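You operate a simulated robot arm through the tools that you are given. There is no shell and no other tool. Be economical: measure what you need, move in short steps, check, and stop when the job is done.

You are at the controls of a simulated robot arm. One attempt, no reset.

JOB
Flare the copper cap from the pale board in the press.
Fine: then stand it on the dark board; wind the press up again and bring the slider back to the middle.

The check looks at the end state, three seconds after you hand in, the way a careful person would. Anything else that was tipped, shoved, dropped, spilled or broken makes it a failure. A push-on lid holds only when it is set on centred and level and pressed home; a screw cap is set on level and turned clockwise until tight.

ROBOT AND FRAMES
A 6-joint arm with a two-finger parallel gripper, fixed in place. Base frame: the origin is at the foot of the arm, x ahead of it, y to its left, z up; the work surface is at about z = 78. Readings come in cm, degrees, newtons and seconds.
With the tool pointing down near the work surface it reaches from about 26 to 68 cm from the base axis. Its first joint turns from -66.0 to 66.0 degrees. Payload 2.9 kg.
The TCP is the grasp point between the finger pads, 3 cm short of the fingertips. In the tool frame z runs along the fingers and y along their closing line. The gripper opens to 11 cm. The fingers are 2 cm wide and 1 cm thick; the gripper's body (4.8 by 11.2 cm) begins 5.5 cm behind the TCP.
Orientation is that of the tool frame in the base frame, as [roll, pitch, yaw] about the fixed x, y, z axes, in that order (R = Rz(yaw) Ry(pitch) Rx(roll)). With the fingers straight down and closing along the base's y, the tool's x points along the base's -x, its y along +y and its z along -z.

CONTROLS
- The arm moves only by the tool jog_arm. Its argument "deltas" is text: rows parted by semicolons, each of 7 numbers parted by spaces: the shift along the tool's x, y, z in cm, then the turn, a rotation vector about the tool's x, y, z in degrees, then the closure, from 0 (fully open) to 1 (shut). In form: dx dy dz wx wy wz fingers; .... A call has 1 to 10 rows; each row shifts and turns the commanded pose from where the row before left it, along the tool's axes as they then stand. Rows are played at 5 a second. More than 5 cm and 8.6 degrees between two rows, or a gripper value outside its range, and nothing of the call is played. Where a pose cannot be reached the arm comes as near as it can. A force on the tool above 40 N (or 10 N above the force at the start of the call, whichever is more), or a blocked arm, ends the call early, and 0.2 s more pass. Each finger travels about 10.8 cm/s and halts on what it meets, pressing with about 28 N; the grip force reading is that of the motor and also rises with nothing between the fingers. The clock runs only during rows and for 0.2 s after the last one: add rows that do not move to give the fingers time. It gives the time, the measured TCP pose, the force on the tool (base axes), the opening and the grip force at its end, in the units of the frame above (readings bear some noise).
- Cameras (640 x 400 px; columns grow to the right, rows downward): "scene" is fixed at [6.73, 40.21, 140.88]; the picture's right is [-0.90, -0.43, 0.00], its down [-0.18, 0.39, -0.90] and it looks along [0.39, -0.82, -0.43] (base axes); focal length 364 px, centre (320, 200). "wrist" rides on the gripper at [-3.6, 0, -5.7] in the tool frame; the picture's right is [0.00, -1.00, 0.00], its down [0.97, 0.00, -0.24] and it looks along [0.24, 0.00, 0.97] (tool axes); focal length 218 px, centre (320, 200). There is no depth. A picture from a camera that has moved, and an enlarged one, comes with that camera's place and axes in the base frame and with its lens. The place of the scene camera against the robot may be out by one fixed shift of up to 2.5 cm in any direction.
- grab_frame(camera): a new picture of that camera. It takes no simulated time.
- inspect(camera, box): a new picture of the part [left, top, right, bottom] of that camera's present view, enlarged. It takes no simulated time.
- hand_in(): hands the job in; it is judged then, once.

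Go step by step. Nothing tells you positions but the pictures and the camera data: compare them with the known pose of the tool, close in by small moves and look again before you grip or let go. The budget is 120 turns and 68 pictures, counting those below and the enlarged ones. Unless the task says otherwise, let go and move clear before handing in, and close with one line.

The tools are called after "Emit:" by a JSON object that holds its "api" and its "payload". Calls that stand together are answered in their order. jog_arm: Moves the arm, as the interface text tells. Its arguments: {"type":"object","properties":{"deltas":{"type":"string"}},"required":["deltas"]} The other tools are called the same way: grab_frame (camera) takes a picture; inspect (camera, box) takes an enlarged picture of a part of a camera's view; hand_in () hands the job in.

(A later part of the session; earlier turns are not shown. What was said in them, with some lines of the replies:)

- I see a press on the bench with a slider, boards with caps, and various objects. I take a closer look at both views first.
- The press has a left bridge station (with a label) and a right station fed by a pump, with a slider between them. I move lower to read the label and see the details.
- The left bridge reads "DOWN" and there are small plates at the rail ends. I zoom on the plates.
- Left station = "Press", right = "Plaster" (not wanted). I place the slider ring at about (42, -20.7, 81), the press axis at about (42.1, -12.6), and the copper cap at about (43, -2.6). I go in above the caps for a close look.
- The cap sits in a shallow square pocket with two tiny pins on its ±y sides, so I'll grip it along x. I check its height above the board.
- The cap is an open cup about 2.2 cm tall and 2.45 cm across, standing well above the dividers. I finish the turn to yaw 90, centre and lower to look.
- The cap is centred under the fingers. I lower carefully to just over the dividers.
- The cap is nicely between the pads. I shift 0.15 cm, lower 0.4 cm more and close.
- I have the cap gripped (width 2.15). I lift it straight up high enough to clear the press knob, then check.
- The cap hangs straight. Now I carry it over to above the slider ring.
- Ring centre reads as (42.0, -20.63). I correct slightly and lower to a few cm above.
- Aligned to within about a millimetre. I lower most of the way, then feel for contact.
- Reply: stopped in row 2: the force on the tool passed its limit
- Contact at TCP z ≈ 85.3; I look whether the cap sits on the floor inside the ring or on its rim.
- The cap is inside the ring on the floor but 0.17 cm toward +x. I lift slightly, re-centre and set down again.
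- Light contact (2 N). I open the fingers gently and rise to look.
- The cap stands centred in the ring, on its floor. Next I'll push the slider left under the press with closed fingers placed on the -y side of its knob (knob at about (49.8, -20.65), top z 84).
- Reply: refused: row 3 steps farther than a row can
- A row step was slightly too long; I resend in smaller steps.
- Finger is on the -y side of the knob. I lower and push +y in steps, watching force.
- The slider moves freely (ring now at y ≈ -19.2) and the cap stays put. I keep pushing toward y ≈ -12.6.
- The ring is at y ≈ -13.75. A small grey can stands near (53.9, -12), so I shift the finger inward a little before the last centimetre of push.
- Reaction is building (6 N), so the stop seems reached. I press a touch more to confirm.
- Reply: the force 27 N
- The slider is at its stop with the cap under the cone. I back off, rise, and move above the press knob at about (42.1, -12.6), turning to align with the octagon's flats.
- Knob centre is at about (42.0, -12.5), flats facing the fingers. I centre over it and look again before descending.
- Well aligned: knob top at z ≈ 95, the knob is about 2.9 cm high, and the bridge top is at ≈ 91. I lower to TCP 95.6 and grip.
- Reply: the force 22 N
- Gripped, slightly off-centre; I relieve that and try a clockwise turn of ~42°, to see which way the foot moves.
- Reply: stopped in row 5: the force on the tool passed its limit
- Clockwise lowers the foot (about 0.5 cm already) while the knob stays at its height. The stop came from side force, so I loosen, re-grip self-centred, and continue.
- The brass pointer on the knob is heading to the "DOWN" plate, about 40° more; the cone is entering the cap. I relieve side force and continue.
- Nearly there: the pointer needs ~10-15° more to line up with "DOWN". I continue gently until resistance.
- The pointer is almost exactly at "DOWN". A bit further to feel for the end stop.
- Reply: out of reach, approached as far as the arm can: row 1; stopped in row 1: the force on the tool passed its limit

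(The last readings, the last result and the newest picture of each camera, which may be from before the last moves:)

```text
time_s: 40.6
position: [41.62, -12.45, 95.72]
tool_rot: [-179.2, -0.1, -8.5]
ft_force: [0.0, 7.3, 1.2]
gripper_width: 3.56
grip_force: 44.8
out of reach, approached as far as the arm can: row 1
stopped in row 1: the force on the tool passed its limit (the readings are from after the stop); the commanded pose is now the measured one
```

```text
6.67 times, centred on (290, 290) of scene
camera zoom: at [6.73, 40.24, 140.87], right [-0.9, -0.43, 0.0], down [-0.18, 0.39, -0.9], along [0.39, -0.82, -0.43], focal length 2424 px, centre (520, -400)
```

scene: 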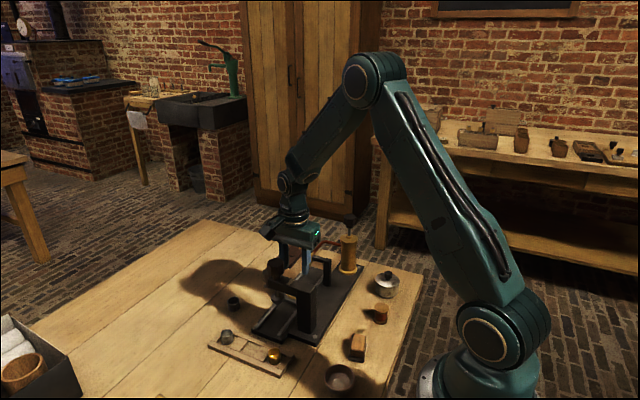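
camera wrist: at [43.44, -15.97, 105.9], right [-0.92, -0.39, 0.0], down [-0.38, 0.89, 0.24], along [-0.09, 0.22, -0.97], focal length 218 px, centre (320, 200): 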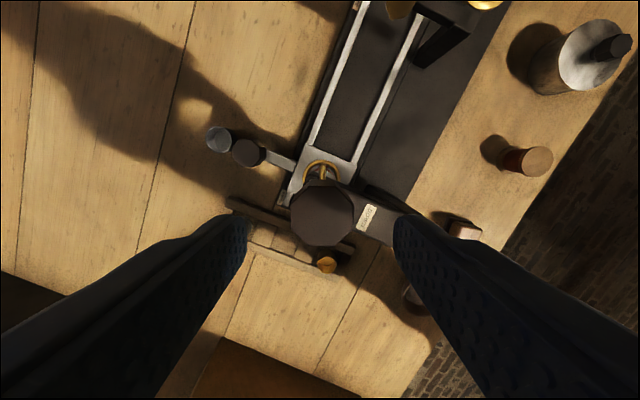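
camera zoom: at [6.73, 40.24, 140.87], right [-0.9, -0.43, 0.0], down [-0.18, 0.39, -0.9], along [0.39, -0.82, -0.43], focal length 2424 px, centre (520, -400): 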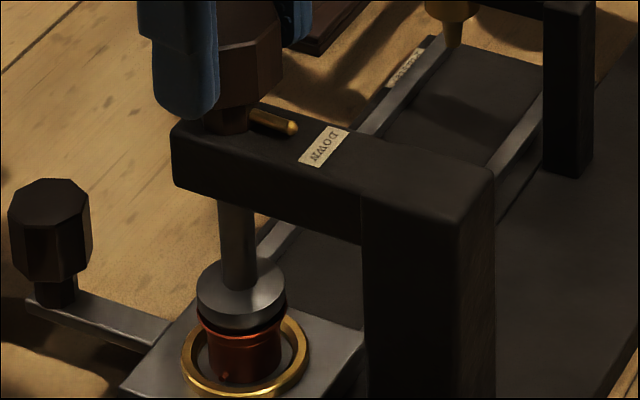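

That was the wrist joint's limit, not the press stop. I re-grip 45° back and test for the real stop.

Emit:
{"api": "jog_arm", "payload": {"deltas": "0 0 0 0 0 0 0.6; 0 0 0 0 0 0 0.45; 0 0 -3.6 0 0 -1 0.45; 0 0 0 0 0 -8.6 0.45; 0 0 0 0 0 -8.6 0.45; 0 0 0 0 0 -8.6 0.45; 0 0 0 0 0 -8.6 0.45; 0 0 0 0 0 -8.6 0.45; 0 0 0 0 0 -1 0.45; 0 0 0 0 0 0 0.45"}}

Emit:
{"api": "grab_frame", "payload": {"camera": "wrist"}}

```text
time_s: 42.8
position: [41.54, -12.66, 99.29]
tool_rot: [-179.6, -0.6, 36.4]
ft_force: [-0.3, 0.0, 0.2]
gripper_width: 6.06
grip_force: 0.1
```

```text
25 pictures are left
camera wrist: at [38.54, -14.95, 105.01], right [-0.59, 0.81, 0.01], down [0.78, 0.57, 0.25], along [0.2, 0.15, -0.97], focal length 218 px, centre (320, 200)
```

wrist: 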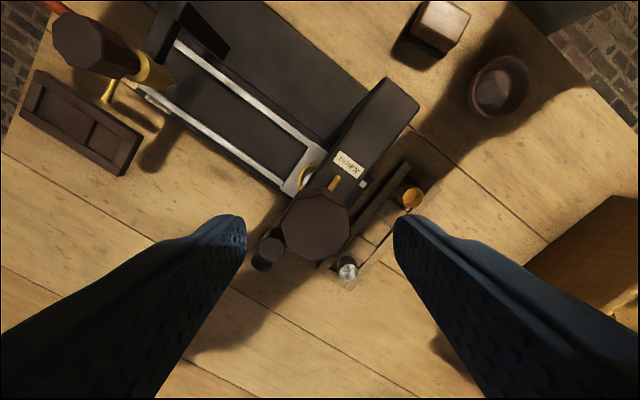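

The pointer still has ~14° to go. I re-centre and grip again, then turn to the stop.

Emit:
{"api": "jog_arm", "payload": {"deltas": "0.18 0.15 0 0 0 0 0.45; 0 0 2 0 0 0 0.45; 0 0 1.6 0 0 0 0.45; 0 0 0 0 0 0 0.6; 0 0 0 0 0 0 0.75; 0 0 0 0 0 0 0.9; 0 0 0 0 0 0 0.9"}}

Emit:
{"api": "jog_arm", "payload": {"deltas": "0 0 0 0 0 4 0.9; 0 0 0 0 0 4 0.9; 0 0 0 0 0 0 0.9"}}

Emit:
{"api": "jog_arm", "payload": {"deltas": "0 0 0 0 0 4 0.9; 0 0 0 0 0 3 0.9; 0 0 0 0 0 0 0.9"}}

Emit:
{"api": "inspect", "payload": {"camera": "scene", "box": [255, 260, 325, 320]}}

```text
time_s: 44.4
position: [41.92, -12.61, 95.61]
tool_rot: [-179.5, -0.6, 36.3]
ft_force: [-1.9, 4.1, -3.8]
gripper_width: 3.53
grip_force: 45.1
```

```text
time_s: 45.2
position: [41.86, -12.6, 95.6]
tool_rot: [-179.5, -0.6, 28.4]
ft_force: [11.4, 4.3, -21.3]
gripper_width: 3.53
grip_force: 44.6
```

```text
time_s: 46.0
position: [41.84, -12.47, 95.64]
tool_rot: [-179.3, -0.3, 21.3]
ft_force: [6.2, 2.1, -22.3]
gripper_width: 3.56
grip_force: 45.5
```

```text
6.67 times, centred on (290, 290) of scene
camera zoom: at [6.77, 40.21, 140.88], right [-0.9, -0.43, 0.0], down [-0.18, 0.39, -0.9], along [0.39, -0.82, -0.43], focal length 2424 px, centre (520, -400)
```

zoom: 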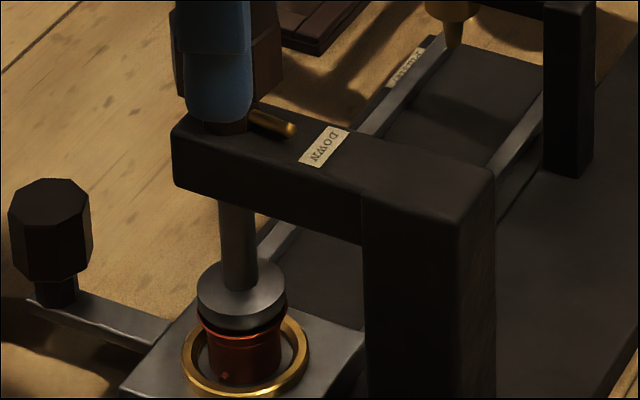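

Emit:
{"api": "jog_arm", "payload": {"deltas": "0 0 0 0 0 4 0.9; 0 0 0 0 0 4 0.9; 0 0 0 0 0 4 0.9; 0 0 0 0 0 0 0.9"}}

Emit:
{"api": "inspect", "payload": {"camera": "scene", "box": [255, 260, 325, 320]}}

```text
time_s: 47.0
position: [41.91, -12.45, 95.74]
tool_rot: [-179.4, -0.3, 9.2]
ft_force: [-2.5, 2.2, 3.7]
gripper_width: 3.55
grip_force: 44.8
```

```text
6.67 times, centred on (290, 290) of scene
camera zoom: at [6.72, 40.22, 140.88], right [-0.9, -0.43, 0.0], down [-0.18, 0.39, -0.9], along [0.39, -0.82, -0.43], focal length 2424 px, centre (520, -400)
```

zoom: 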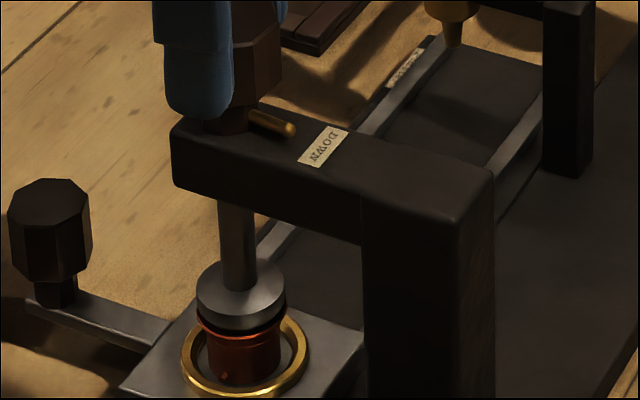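

The pointer no longer moves: the press is fully down at "DOWN", and the cap's mouth is flared. Now I wind it back up counter-clockwise (~104°).

Emit:
{"api": "jog_arm", "payload": {"deltas": "0 0 0 0 0 -6 0.9; 0 0 0 0 0 -6 0.9; 0 0 0 0 0 -6 0.9; 0 0 0 0 0 -6 0.9; 0 0 0 0 0 -6 0.9; 0 0 0 0 0 -6 0.9; 0 0 0 0 0 0 0.9"}}

Emit:
{"api": "jog_arm", "payload": {"deltas": "0 0 0 0 0 -6 0.9; 0 0 0 0 0 -6 0.9; 0 0 0 0 0 -6 0.9; 0 0 0 0 0 -6 0.9; 0 0 0 0 0 -6 0.9; 0 0 0 0 0 0 0.9"}}

Emit:
{"api": "inspect", "payload": {"camera": "scene", "box": [255, 260, 325, 320]}}

```text
time_s: 48.6
position: [41.9, -12.58, 95.75]
tool_rot: [-179.8, -0.7, 45.6]
ft_force: [-4.0, 6.6, 25.8]
gripper_width: 3.53
grip_force: 44.8
```

```text
time_s: 50.0
position: [41.96, -12.69, 95.79]
tool_rot: [179.8, -0.7, 75.4]
ft_force: [8.6, -1.5, 19.4]
gripper_width: 3.53
grip_force: 45.5
```

```text
6.67 times, centred on (290, 290) of scene
camera zoom: at [6.73, 40.22, 140.88], right [-0.9, -0.43, 0.0], down [-0.18, 0.39, -0.9], along [0.39, -0.82, -0.43], focal length 2424 px, centre (520, -400)
```

zoom: 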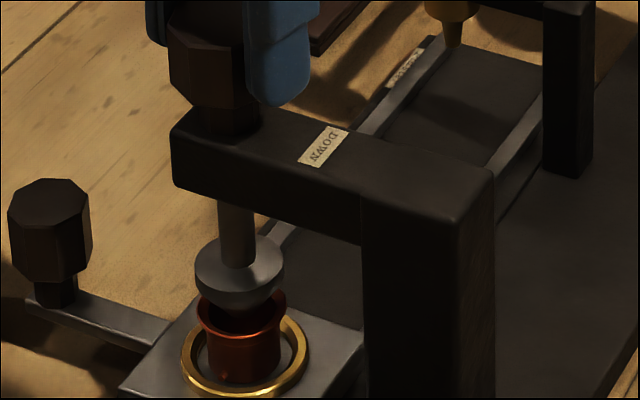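

The cap is flared and stays in its ring as the foot rises. I keep winding up to the original position and beyond to feel the top stop.

Emit:
{"api": "jog_arm", "payload": {"deltas": "-0.02 0.05 0 0 0 -6 0.9; 0 0 0 0 0 -6 0.9; 0 0 0 0 0 -6 0.9; 0 0 0 0 0 -6 0.9; 0 0 0 0 0 -6 0.9; 0 0 0 0 0 -6 0.9; 0 0 0 0 0 0 0.9"}}

Emit:
{"api": "jog_arm", "payload": {"deltas": "0 0 0 0 0 -5 0.9; 0 0 0 0 0 -5 0.9; 0 0 0 0 0 0 0.9"}}

Emit:
{"api": "inspect", "payload": {"camera": "scene", "box": [255, 250, 325, 320]}}

```text
time_s: 51.6
position: [41.97, -12.63, 95.74]
tool_rot: [179.3, -0.5, 111.4]
ft_force: [17.3, -3.6, 4.0]
gripper_width: 3.52
grip_force: 45.2
```

```text
time_s: 52.4
position: [41.95, -12.66, 95.73]
tool_rot: [179.2, -0.4, 121.4]
ft_force: [16.0, -1.9, 6.6]
gripper_width: 3.5
grip_force: 45.1
```

```text
5.71 times, centred on (290, 285) of scene
camera zoom: at [6.77, 40.21, 140.88], right [-0.9, -0.43, 0.0], down [-0.18, 0.39, -0.9], along [0.39, -0.82, -0.43], focal length 2078 px, centre (491, -286)
```

zoom: 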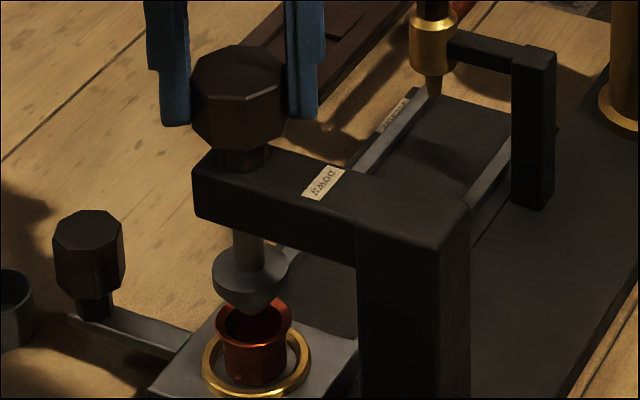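

Emit:
{"api": "jog_arm", "payload": {"deltas": "0 0.1 0 0 0 -5 0.9; 0 0 0 0 0 -5 0.9; 0 0 0 0 0 -5 0.9; 0 0 0 0 0 -5 0.9; 0 0 0 0 0 0 0.9"}}

Emit:
{"api": "inspect", "payload": {"camera": "scene", "box": [260, 280, 310, 325]}}

```text
time_s: 53.6
position: [42.01, -12.5, 95.6]
tool_rot: [179.4, -0.5, 141.5]
ft_force: [7.1, 8.9, 0.2]
gripper_width: 3.55
grip_force: 44.7
```

```text
8.89 times, centred on (285, 302) of scene
camera zoom: at [6.75, 40.24, 140.87], right [-0.9, -0.43, 0.0], down [-0.18, 0.39, -0.9], along [0.39, -0.82, -0.43], focal length 3232 px, centre (631, -711)
```

zoom: 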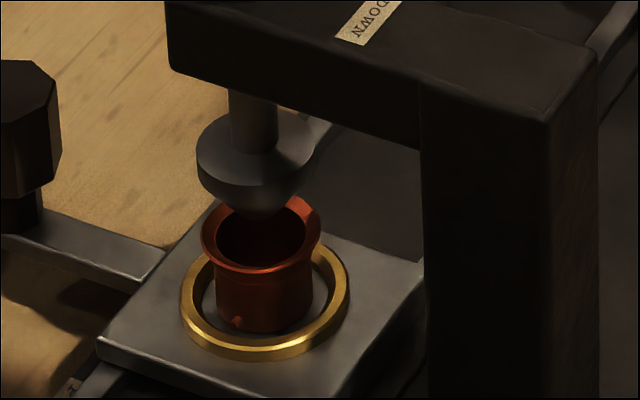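

The foot is back at its original height and the flared cap stands free. I release, rise, turn to yaw 90 and go to the +y side of the slider knob.

Emit:
{"api": "jog_arm", "payload": {"deltas": "0 0 0 0 0 0 0.6; 0 0 0 0 0 0 0.45; 0 0 -3 0 0 0 0.45; 0 0 -2.5 0 0 0 0.45; 0 0 0 0 0 8.5 0.6; 0 0 0 0 0 8.5 0.8; 0 0 0 0 0 8.5 1; 0 0 0 0 0 8.5 1; 0 0 0 0 0 8.5 1; 0 0 0 0 0 8.5 1"}}

Emit:
{"api": "jog_arm", "payload": {"deltas": "0 4.2 0 0 0 0 1; 3.6 0 0 0 0 0 1; 0 4.2 0 0 0 0 1; 0 0 0 0 0 0 1"}}

Emit:
{"api": "grab_frame", "payload": {"camera": "wrist"}}

```text
time_s: 55.8
position: [41.87, -12.66, 101.32]
tool_rot: [179.7, -0.8, 90.1]
ft_force: [0.6, 1.1, 0.3]
gripper_width: 0.01
grip_force: 27.8
```

```text
time_s: 56.8
position: [50.44, -9.04, 101.1]
tool_rot: [179.8, -0.7, 90.3]
ft_force: [0.2, 0.5, -0.6]
gripper_width: 0.0
grip_force: 28.0
```

```text
19 pictures are left
camera wrist: at [50.36, -12.76, 106.77], right [-1.0, -0.01, 0.0], down [-0.01, 0.97, 0.25], along [0.0, 0.25, -0.97], focal length 218 px, centre (320, 200)
```

wrist: 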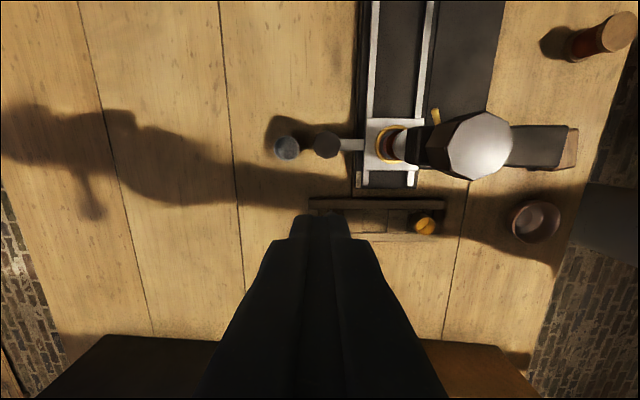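

The knob is at (49.75, -12.65) and the can to its side is clear of my path. I lower and push the slider back in small steps.

Emit:
{"api": "jog_arm", "payload": {"deltas": "0 0 4.5 0 0 0 1; 0 0 4.5 0 0 0 1; 0 0 4.5 0 0 0 1; 0 0 3 0 0 0 1; -0.7 0 0 0 0 0 1; -0.7 0 0 0 0 0 1; -0.7 0 0 0 0 0 1; -0.7 0 0 0 0 0 1; 0 0 0 0 0 0 1"}}

Emit:
{"api": "jog_arm", "payload": {"deltas": "-0.7 0 0 0 0 0 1; -0.7 0 0 0 0 0 1; -0.7 0 0 0 0 0 1; -0.7 0 0 0 0 0 1; -0.7 0 0 0 0 0 1; -0.7 0 0 0 0 0 1; -0.7 0 0 0 0 0 1; -0.7 0 0 0 0 0 1; 0 0 0 0 0 0 1"}}

Emit:
{"api": "grab_frame", "payload": {"camera": "wrist"}}

```text
time_s: 58.8
position: [50.53, -11.61, 84.95]
tool_rot: [179.9, -0.7, 90.3]
ft_force: [-0.3, -0.4, 0.4]
gripper_width: 0.0
grip_force: 27.8
```

```text
time_s: 60.8
position: [50.39, -17.31, 84.75]
tool_rot: [179.7, -0.6, 90.3]
ft_force: [-9.0, 0.4, 21.4]
gripper_width: 0.0
grip_force: 27.8
```

```text
18 pictures are left
camera wrist: at [50.39, -21.04, 90.49], right [-1.0, 0.0, 0.0], down [-0.01, 0.97, 0.25], along [0.0, 0.25, -0.97], focal length 218 px, centre (320, 200)
```

wrist: 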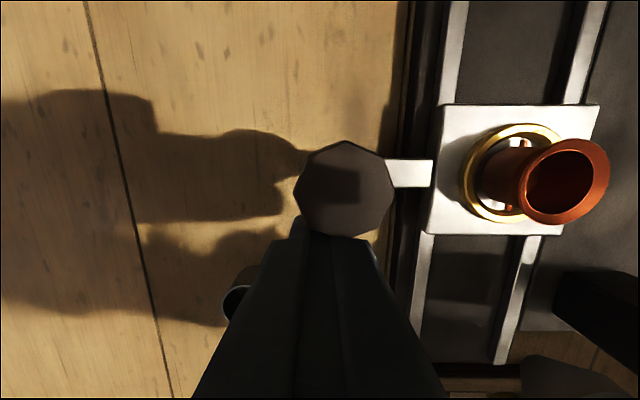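

The tool shows an unexpected upward force of 21 N. I look at the scene before continuing.

Emit:
{"api": "inspect", "payload": {"camera": "scene", "box": [205, 220, 325, 320]}}

```text
4.00 times, centred on (265, 270) of scene
camera zoom: at [6.67, 40.23, 140.88], right [-0.9, -0.43, 0.0], down [-0.18, 0.39, -0.9], along [0.39, -0.82, -0.43], focal length 1455 px, centre (540, -80)
```

zoom: 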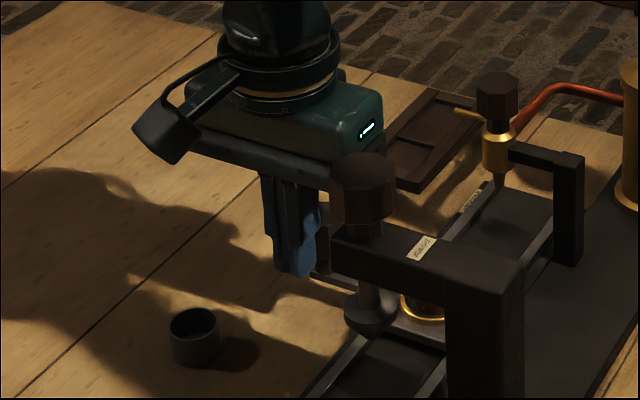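

The can is unmoved and nothing obvious is touched. I ease up 0.15 cm and read the force again.

Emit:
{"api": "jog_arm", "payload": {"deltas": "0 0 -0.15 0 0 0 1; 0 0 0 0 0 0 1"}}

```text
time_s: 61.4
position: [50.43, -17.24, 84.88]
tool_rot: [179.7, -0.7, 90.5]
ft_force: [-2.7, -0.5, 11.4]
gripper_width: 0.01
grip_force: 28.4
```

Emit:
{"api": "jog_arm", "payload": {"deltas": "0 0 -0.2 0 0 0 1; 0 0 0 0 0 0 1"}}

```text
time_s: 62.0
position: [50.3, -17.24, 84.96]
tool_rot: [179.8, -0.8, 90.3]
ft_force: [0.8, 0.0, -0.7]
gripper_width: 0.0
grip_force: 28.1
```

Cleared. I push the remaining ~0.85 cm.

Emit:
{"api": "jog_arm", "payload": {"deltas": "-0.4 0 0 0 0 0 1; -0.4 0 0 0 0 0 1; 0 0 0 0 0 0 1"}}

Emit:
{"api": "grab_frame", "payload": {"camera": "wrist"}}

```text
time_s: 62.8
position: [50.36, -17.92, 85.11]
tool_rot: [179.9, -0.8, 90.3]
ft_force: [0.6, 0.5, -0.1]
gripper_width: 0.0
grip_force: 28.0
```

```text
16 pictures are left
camera wrist: at [50.36, -21.69, 90.74], right [-1.0, -0.01, 0.0], down [-0.01, 0.97, 0.25], along [0.0, 0.25, -0.97], focal length 218 px, centre (320, 200)
```

wrist: 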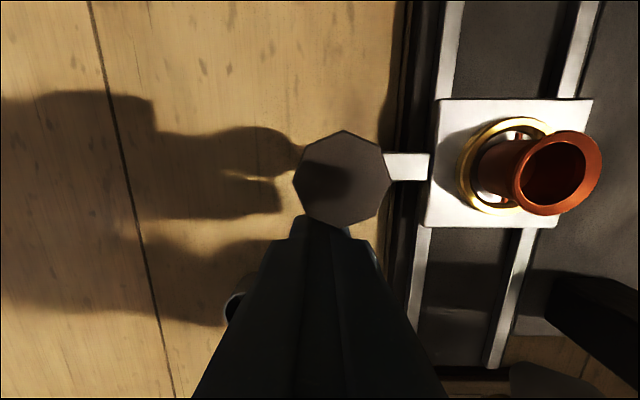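

The slider ring is at about y -20.6, close to the middle. I rise and go above the cap to compare with the earlier picture.

Emit:
{"api": "jog_arm", "payload": {"deltas": "0.3 0 0 0 0 0 1; 0 0 -4 0 0 0 1; 0 0 -4 0 0 0 0.8; 0 0 -4 0 0 0 0.6; -1.5 -4.2 0 0 0 0 0.5; -1.4 -4.2 0 0 0 0 0.5; 0 0 0 0 0 0 0.5"}}

Emit:
{"api": "grab_frame", "payload": {"camera": "wrist"}}

```text
time_s: 64.4
position: [41.87, -21.02, 97.14]
tool_rot: [179.8, -0.7, 90.3]
ft_force: [1.2, 0.6, 0.6]
gripper_width: 5.51
grip_force: 0.1
```

```text
15 pictures are left
camera wrist: at [41.86, -24.73, 102.87], right [-1.0, -0.01, 0.0], down [-0.01, 0.97, 0.25], along [0.0, 0.25, -0.97], focal length 218 px, centre (320, 200)
```

wrist: 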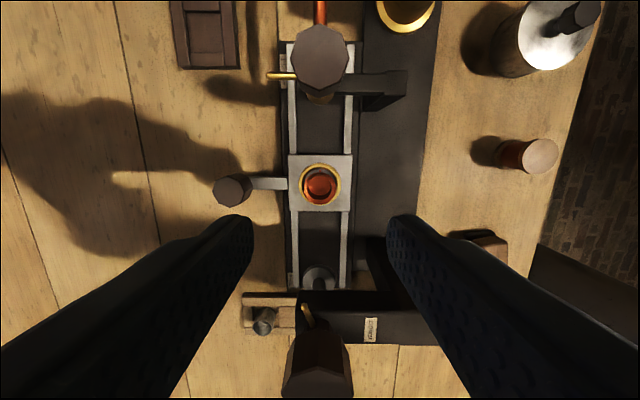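

The slider sits at the middle of its rails within ~0.2 cm, and the cap is centred below me. I lower to grip it by its flared part.

Emit:
{"api": "jog_arm", "payload": {"deltas": "0.05 0 4 0 0 0 0.5; 0 0 4 0 0 0 0.5; 0 0 2.5 0 0 0 0.5; 0 0 1.2 0 0 0 0.5; 0 0 0 0 0 0 0.5"}}

Emit:
{"api": "inspect", "payload": {"camera": "wrist", "box": [220, 140, 420, 265]}}

```text
time_s: 65.6
position: [42.13, -20.72, 85.35]
tool_rot: [179.8, -0.7, 90.3]
ft_force: [-0.6, 0.6, 0.1]
gripper_width: 5.5
grip_force: 0.0
```

```text
3.20 times, centred on (320, 202) of wrist
camera zoom: at [42.02, -24.43, 91.02], right [-1.0, -0.01, 0.0], down [-0.01, 0.97, 0.25], along [0.0, 0.25, -0.97], focal length 698 px, centre (320, 192)
```

zoom: 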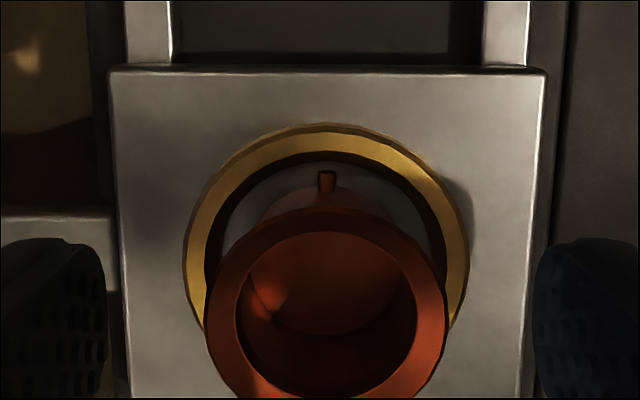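

Emit:
{"api": "jog_arm", "payload": {"deltas": "0 -0.06 0 0 0 0 0.6; 0 0 0 0 0 0 0.66; 0 0 0 0 0 0 0.7; 0 0 0 0 0 0 0.75; 0 0 0 0 0 0 0.9; 0 0 0 0 0 0 0.9; 0 0 0 0 0 0 0.9"}}

Emit:
{"api": "jog_arm", "payload": {"deltas": "0 0 -0.5 0 0 0 0.9; 0 0 -1 0 0 0 0.9; 0 0 -2 0 0 0 0.9; 0 0 -3 0 0 0 0.9; 0 0 -3 0 0 0 0.9; 0 0 -3 0 0 0 0.9; 0 0 0 0 0 0 0.9"}}

Emit:
{"api": "grab_frame", "payload": {"camera": "wrist"}}

```text
time_s: 67.2
position: [42.11, -20.62, 85.38]
tool_rot: [179.8, -0.7, 90.2]
ft_force: [-0.1, 0.4, 0.8]
gripper_width: 2.17
grip_force: 28.0
```

```text
time_s: 68.8
position: [41.95, -20.74, 97.96]
tool_rot: [179.8, -0.7, 90.3]
ft_force: [0.1, -1.7, 0.9]
gripper_width: 2.16
grip_force: 27.9
```

```text
13 pictures are left
camera wrist: at [41.87, -24.43, 103.62], right [-1.0, -0.01, 0.0], down [-0.01, 0.97, 0.25], along [0.0, 0.25, -0.97], focal length 218 px, centre (320, 200)
```

wrist: 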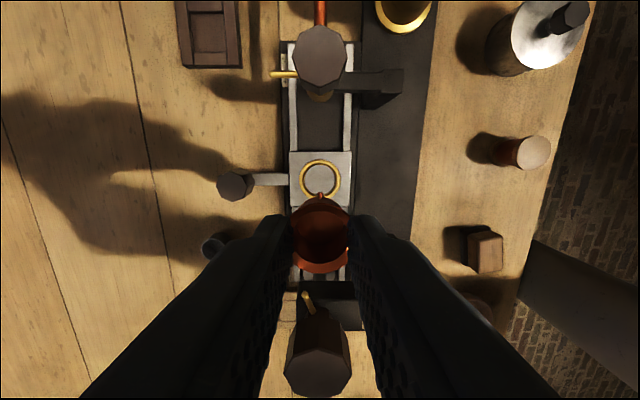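

The cap is firmly held and the slider is in place. I carry the cap to the dark board at about (53, -38), going around the plaster station.

Emit:
{"api": "jog_arm", "payload": {"deltas": "0 3.8 0 0 0 0 0.9; 0 3.8 0 0 0 0 0.9; 0 2.5 0 0 0 0 0.9; -4 0 0 0 0 0 0.9; -4 0 0 0 0 0 0.9; -3.5 0 0 0 0 0 0.9; 0 0 0 0 0 0 0.9"}}

Emit:
{"api": "grab_frame", "payload": {"camera": "wrist"}}

```text
time_s: 70.4
position: [51.99, -32.45, 97.5]
tool_rot: [179.8, -0.7, 90.4]
ft_force: [0.7, 0.2, -0.8]
gripper_width: 2.15
grip_force: 27.8
```

```text
12 pictures are left
camera wrist: at [51.98, -36.25, 103.22], right [-1.0, -0.01, 0.0], down [-0.01, 0.97, 0.25], along [0.0, 0.25, -0.97], focal length 218 px, centre (320, 200)
```

wrist: 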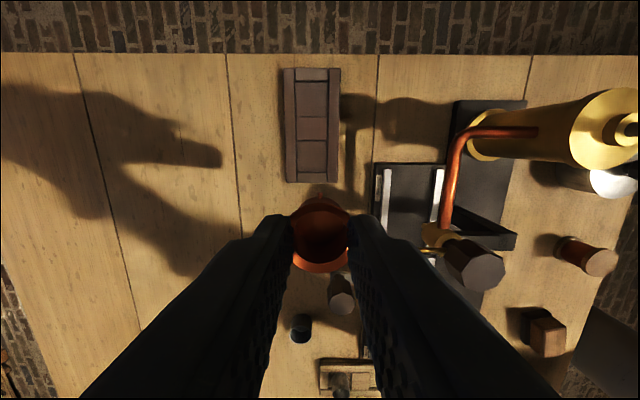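

Emit:
{"api": "inspect", "payload": {"camera": "wrist", "box": [240, 60, 400, 190]}}

```text
3.08 times, centred on (320, 125) of wrist
camera zoom: at [51.98, -36.25, 103.22], right [-1.0, -0.01, 0.0], down [-0.01, 0.97, 0.25], along [0.0, 0.25, -0.97], focal length 672 px, centre (320, 431)
```

zoom: 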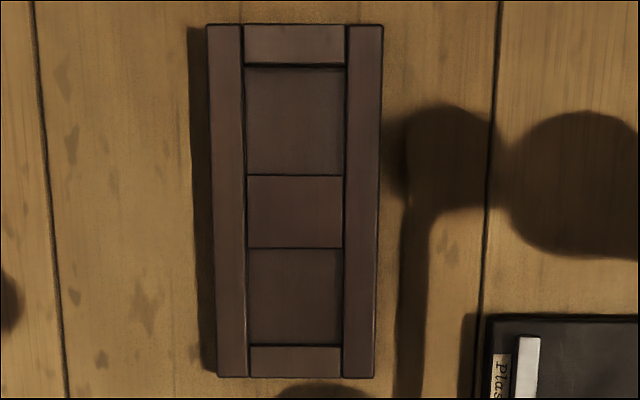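

The dark board has two pockets. I choose the near one, at about (52.9, -34.9), and turn to yaw 0 so the fingers open along the board, as on the pale one.

Emit:
{"api": "jog_arm", "payload": {"deltas": "-2.35 0.9 0 0 0 0 0.9; 0 0 0 0 0 8.5 0.9; 0 0 0 0 0 8.5 0.9; 0 0 0 0 0 8.5 0.9; 0 0 0 0 0 8.5 0.9; 0 0 0 0 0 8.5 0.9; 0 0 0 0 0 8.5 0.9; 0 0 0 0 0 8.5 0.9; 0 0 0 0 0 8.5 0.9; 0 0 0 0 0 0 0.9"}}

Emit:
{"api": "jog_arm", "payload": {"deltas": "0 0 0 0 0 8.5 0.9; 0 0 0 0 0 8.5 0.9; 0 0 0 0 0 5 0.9; 0 0 0 0 0 0 0.9"}}

Emit:
{"api": "grab_frame", "payload": {"camera": "wrist"}}

```text
time_s: 72.6
position: [53.02, -34.72, 97.57]
tool_rot: [-179.4, -0.5, 22.2]
ft_force: [0.7, -0.1, -0.4]
gripper_width: 2.15
grip_force: 28.2
```

```text
time_s: 73.6
position: [53.03, -34.54, 97.63]
tool_rot: [-179.3, -0.2, 0.2]
ft_force: [-1.1, 0.3, -0.2]
gripper_width: 2.16
grip_force: 28.4
```

```text
10 pictures are left
camera wrist: at [49.37, -34.78, 103.36], right [0.0, 1.0, 0.01], down [0.97, 0.0, 0.24], along [0.24, 0.01, -0.97], focal length 218 px, centre (320, 200)
```

wrist: 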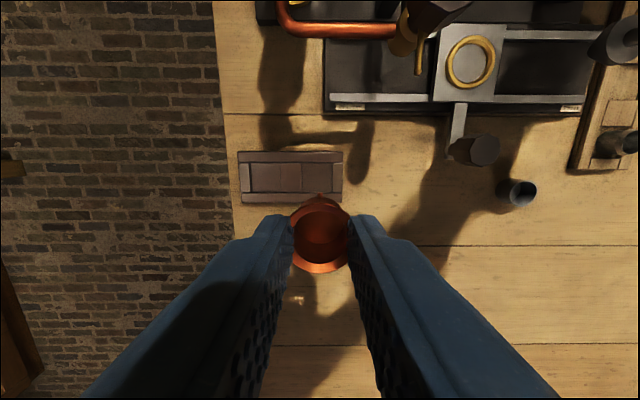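

Aligned nearly. I level the small tilt, nudge by a millimetre or so, and descend to just above the board.

Emit:
{"api": "jog_arm", "payload": {"deltas": "-0.07 0.12 0 -0.7 0 0 0.9; 0 0 4 0 0 0 0.9; 0 0 4 0 0 0 0.9; 0 0 3 0 0 0 0.9; 0 0 0 0 0 0 0.9"}}

Emit:
{"api": "inspect", "payload": {"camera": "wrist", "box": [220, 120, 420, 245]}}

```text
time_s: 74.8
position: [53.08, -34.81, 86.65]
tool_rot: [-180.0, -0.1, 0.3]
ft_force: [-1.1, 0.1, 0.3]
gripper_width: 2.15
grip_force: 28.4
```

```text
3.20 times, centred on (320, 182) of wrist
camera zoom: at [49.45, -34.91, 92.33], right [-0.01, 1.0, 0.0], down [0.97, 0.01, 0.24], along [0.24, 0.0, -0.97], focal length 698 px, centre (320, 256)
```

zoom: 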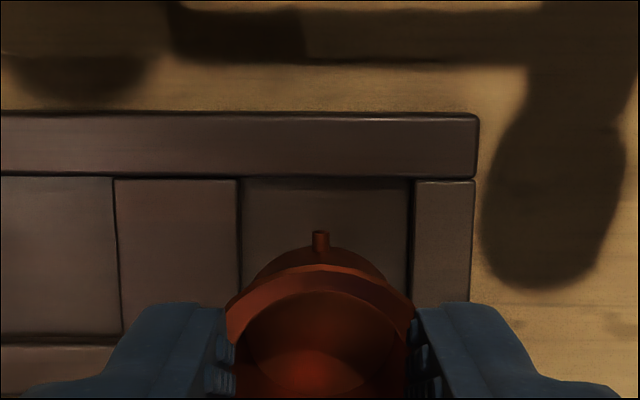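

Pocket centre is 0.15 cm toward -x and 0.1 cm toward +y of the cap. I adjust and lower until just above.

Emit:
{"api": "jog_arm", "payload": {"deltas": "-0.15 -0.09 1 0 0 0 0.9; 0 0 1.5 0 0 0 0.9; 0 0 0.7 0 0 0 0.9; 0 0 0 0 0 0 0.9"}}

Emit:
{"api": "jog_arm", "payload": {"deltas": "0 0 0.25 0 0 0 0.9; 0 0 0 0 0 0 0.9"}}

Emit:
{"api": "jog_arm", "payload": {"deltas": "0 0 0.25 0 0 0 0.9; 0 0 0 0 0 0 0.9"}}

```text
time_s: 75.8
position: [52.72, -34.64, 83.59]
tool_rot: [180.0, -0.3, 0.3]
ft_force: [0.4, 0.6, 0.2]
gripper_width: 2.18
grip_force: 28.2
```

```text
time_s: 76.4
position: [52.81, -34.67, 83.27]
tool_rot: [179.9, -0.5, 0.3]
ft_force: [-1.5, 0.7, 9.9]
gripper_width: 2.15
grip_force: 28.5
```

```text
time_s: 77.0
position: [52.89, -34.49, 82.97]
tool_rot: [179.9, -0.3, 0.3]
ft_force: [0.0, -2.3, 13.7]
gripper_width: 2.18
grip_force: 27.7
```

Contact felt at about z 83.2. I check that the cap sits in the pocket.

Emit:
{"api": "inspect", "payload": {"camera": "wrist", "box": [220, 120, 420, 245]}}

```text
3.20 times, centred on (320, 182) of wrist
camera zoom: at [49.2, -34.7, 88.75], right [-0.01, 1.0, 0.0], down [0.97, 0.01, 0.25], along [0.25, 0.0, -0.97], focal length 698 px, centre (320, 256)
```

zoom: 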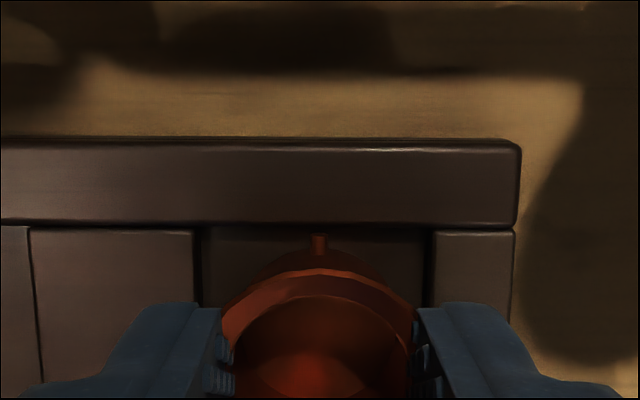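

The cap appears in the pocket, but its pin is very near the -x rail. I lift slightly, shift 0.1 cm, and feel again.

Emit:
{"api": "jog_arm", "payload": {"deltas": "0 0 -0.4 0 0 0 0.9; 0.1 0 0 0 0 0 0.9; 0 0 0 0 0 0 0.9"}}

Emit:
{"api": "jog_arm", "payload": {"deltas": "0 0 0.3 0 0 0 0.9; 0 0 0 0 0 0 0.9"}}

Emit:
{"api": "jog_arm", "payload": {"deltas": "0 0 0.1 0 0 0 0.9; 0 0 0 0 0 0 0.9"}}

Emit:
{"api": "inspect", "payload": {"camera": "scene", "box": [265, 225, 325, 275]}}

```text
time_s: 77.8
position: [52.83, -34.42, 83.3]
tool_rot: [-179.9, -0.2, 0.2]
ft_force: [-1.1, 0.3, -0.3]
gripper_width: 2.17
grip_force: 27.7
```

```text
time_s: 78.4
position: [52.84, -34.41, 83.06]
tool_rot: [180.0, -0.3, 0.3]
ft_force: [-0.7, 1.1, 4.0]
gripper_width: 2.16
grip_force: 28.3
```

```text
time_s: 79.0
position: [52.94, -34.56, 83.0]
tool_rot: [-179.9, -0.3, 0.3]
ft_force: [-0.9, 2.4, 10.1]
gripper_width: 2.16
grip_force: 28.3
```

```text
8.00 times, centred on (295, 250) of scene
camera zoom: at [6.71, 40.23, 140.88], right [-0.9, -0.43, 0.0], down [-0.18, 0.39, -0.9], along [0.39, -0.82, -0.43], focal length 2909 px, centre (520, -200)
```

zoom: 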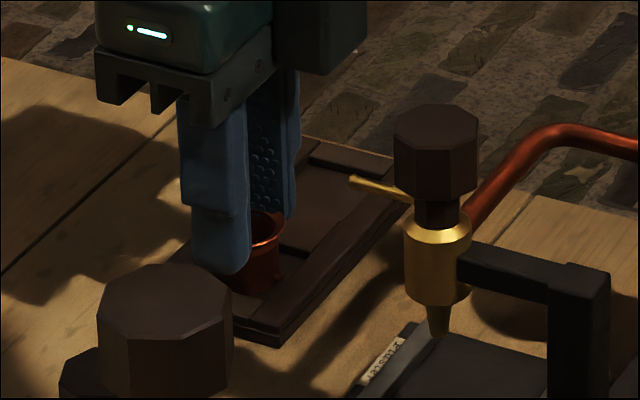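

It sits flat on the board with a consistent contact height. I ease the load, open, and rise.

Emit:
{"api": "jog_arm", "payload": {"deltas": "0 0 -0.1 0 0 0 0.9; 0 0 0 0 0 0 0.78; 0 0 0 0 0 0 0.72; 0 0 0 0 0 0 0.6; 0 0 0 0 0 0 0.55; 0 0 -1 0 0 0 0.55; 0 0 -2.5 0 0 0 0.55; 0 0 -3 0 0 0 0.55; 0 0 0 0 0 0 0.55"}}

Emit:
{"api": "grab_frame", "payload": {"camera": "wrist"}}

```text
time_s: 81.0
position: [53.09, -34.37, 89.65]
tool_rot: [180.0, -0.2, 0.3]
ft_force: [0.3, 0.1, 0.1]
gripper_width: 4.99
grip_force: 0.1
```

```text
6 pictures are left
camera wrist: at [49.45, -34.62, 95.28], right [-0.01, 1.0, 0.0], down [0.97, 0.01, 0.24], along [0.24, 0.0, -0.97], focal length 218 px, centre (320, 200)
```

wrist: 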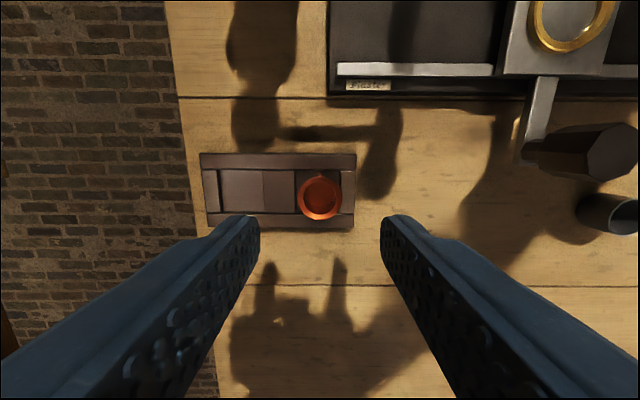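

The cap stands upright in its pocket on the dark board. I rise well clear and check the whole bench.

Emit:
{"api": "jog_arm", "payload": {"deltas": "0 0 -4.5 0 0 0 0.55; 0 0 -4.5 0 0 0 0.55; 0 0 -4.5 0 0 0 0.5; -4 0 -2 0 0 0 0.4; -4 -2.5 -1 0 0 0 0.3; -2 -4 0 0 0 0 0.3; 0 -4 0 0 0 0 0.3; 0 0 0 0 0 0 0.3"}}

Emit:
{"api": "inspect", "payload": {"camera": "scene", "box": [200, 210, 420, 400]}}

Emit:
{"api": "grab_frame", "payload": {"camera": "wrist"}}

```text
time_s: 82.8
position: [42.74, -24.15, 105.87]
tool_rot: [180.0, -0.2, 0.3]
ft_force: [0.0, 0.0, -0.2]
gripper_width: 7.71
grip_force: 0.1
```

```text
2.11 times, centred on (310, 305) of scene
camera zoom: at [6.73, 40.22, 140.88], right [-0.9, -0.43, 0.0], down [-0.18, 0.39, -0.9], along [0.39, -0.82, -0.43], focal length 766 px, centre (341, -21)
```

zoom: 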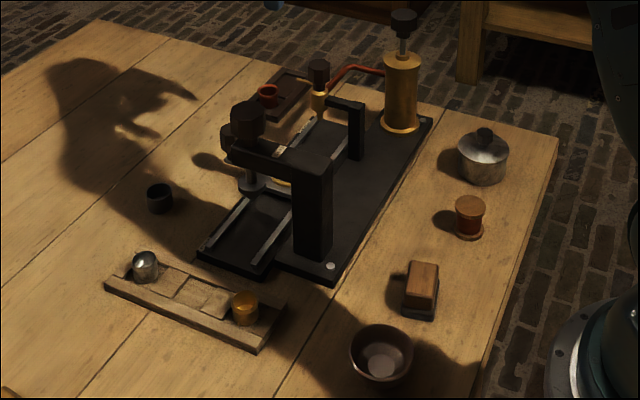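

```text
4 pictures are left
camera wrist: at [39.05, -24.26, 111.52], right [-0.01, 1.0, 0.0], down [0.97, 0.01, 0.24], along [0.24, 0.0, -0.97], focal length 218 px, centre (320, 200)
```

wrist: 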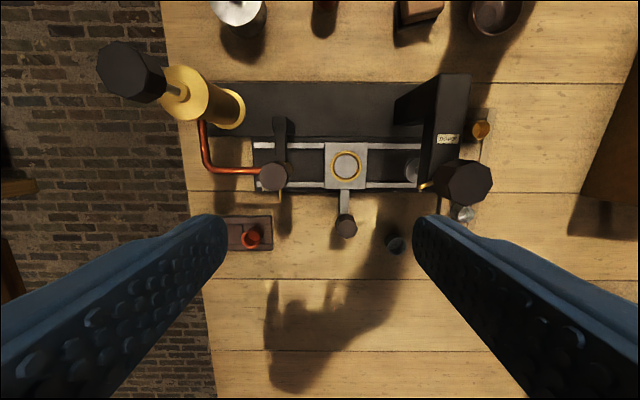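

The copper cap is flared and stands on the dark board. The press is wound up, the slider is at y ≈ -20.66 (it started at -20.65), and everything else is where it was. I hand in.

Emit:
{"api": "hand_in", "payload": {}}

```text
The job is handed in.
```

The job is handed in: the copper cap is flared and standing in a pocket on the dark board. The press is wound up, the slider is back in the middle, and the last pictures show nothing else tipped or moved.
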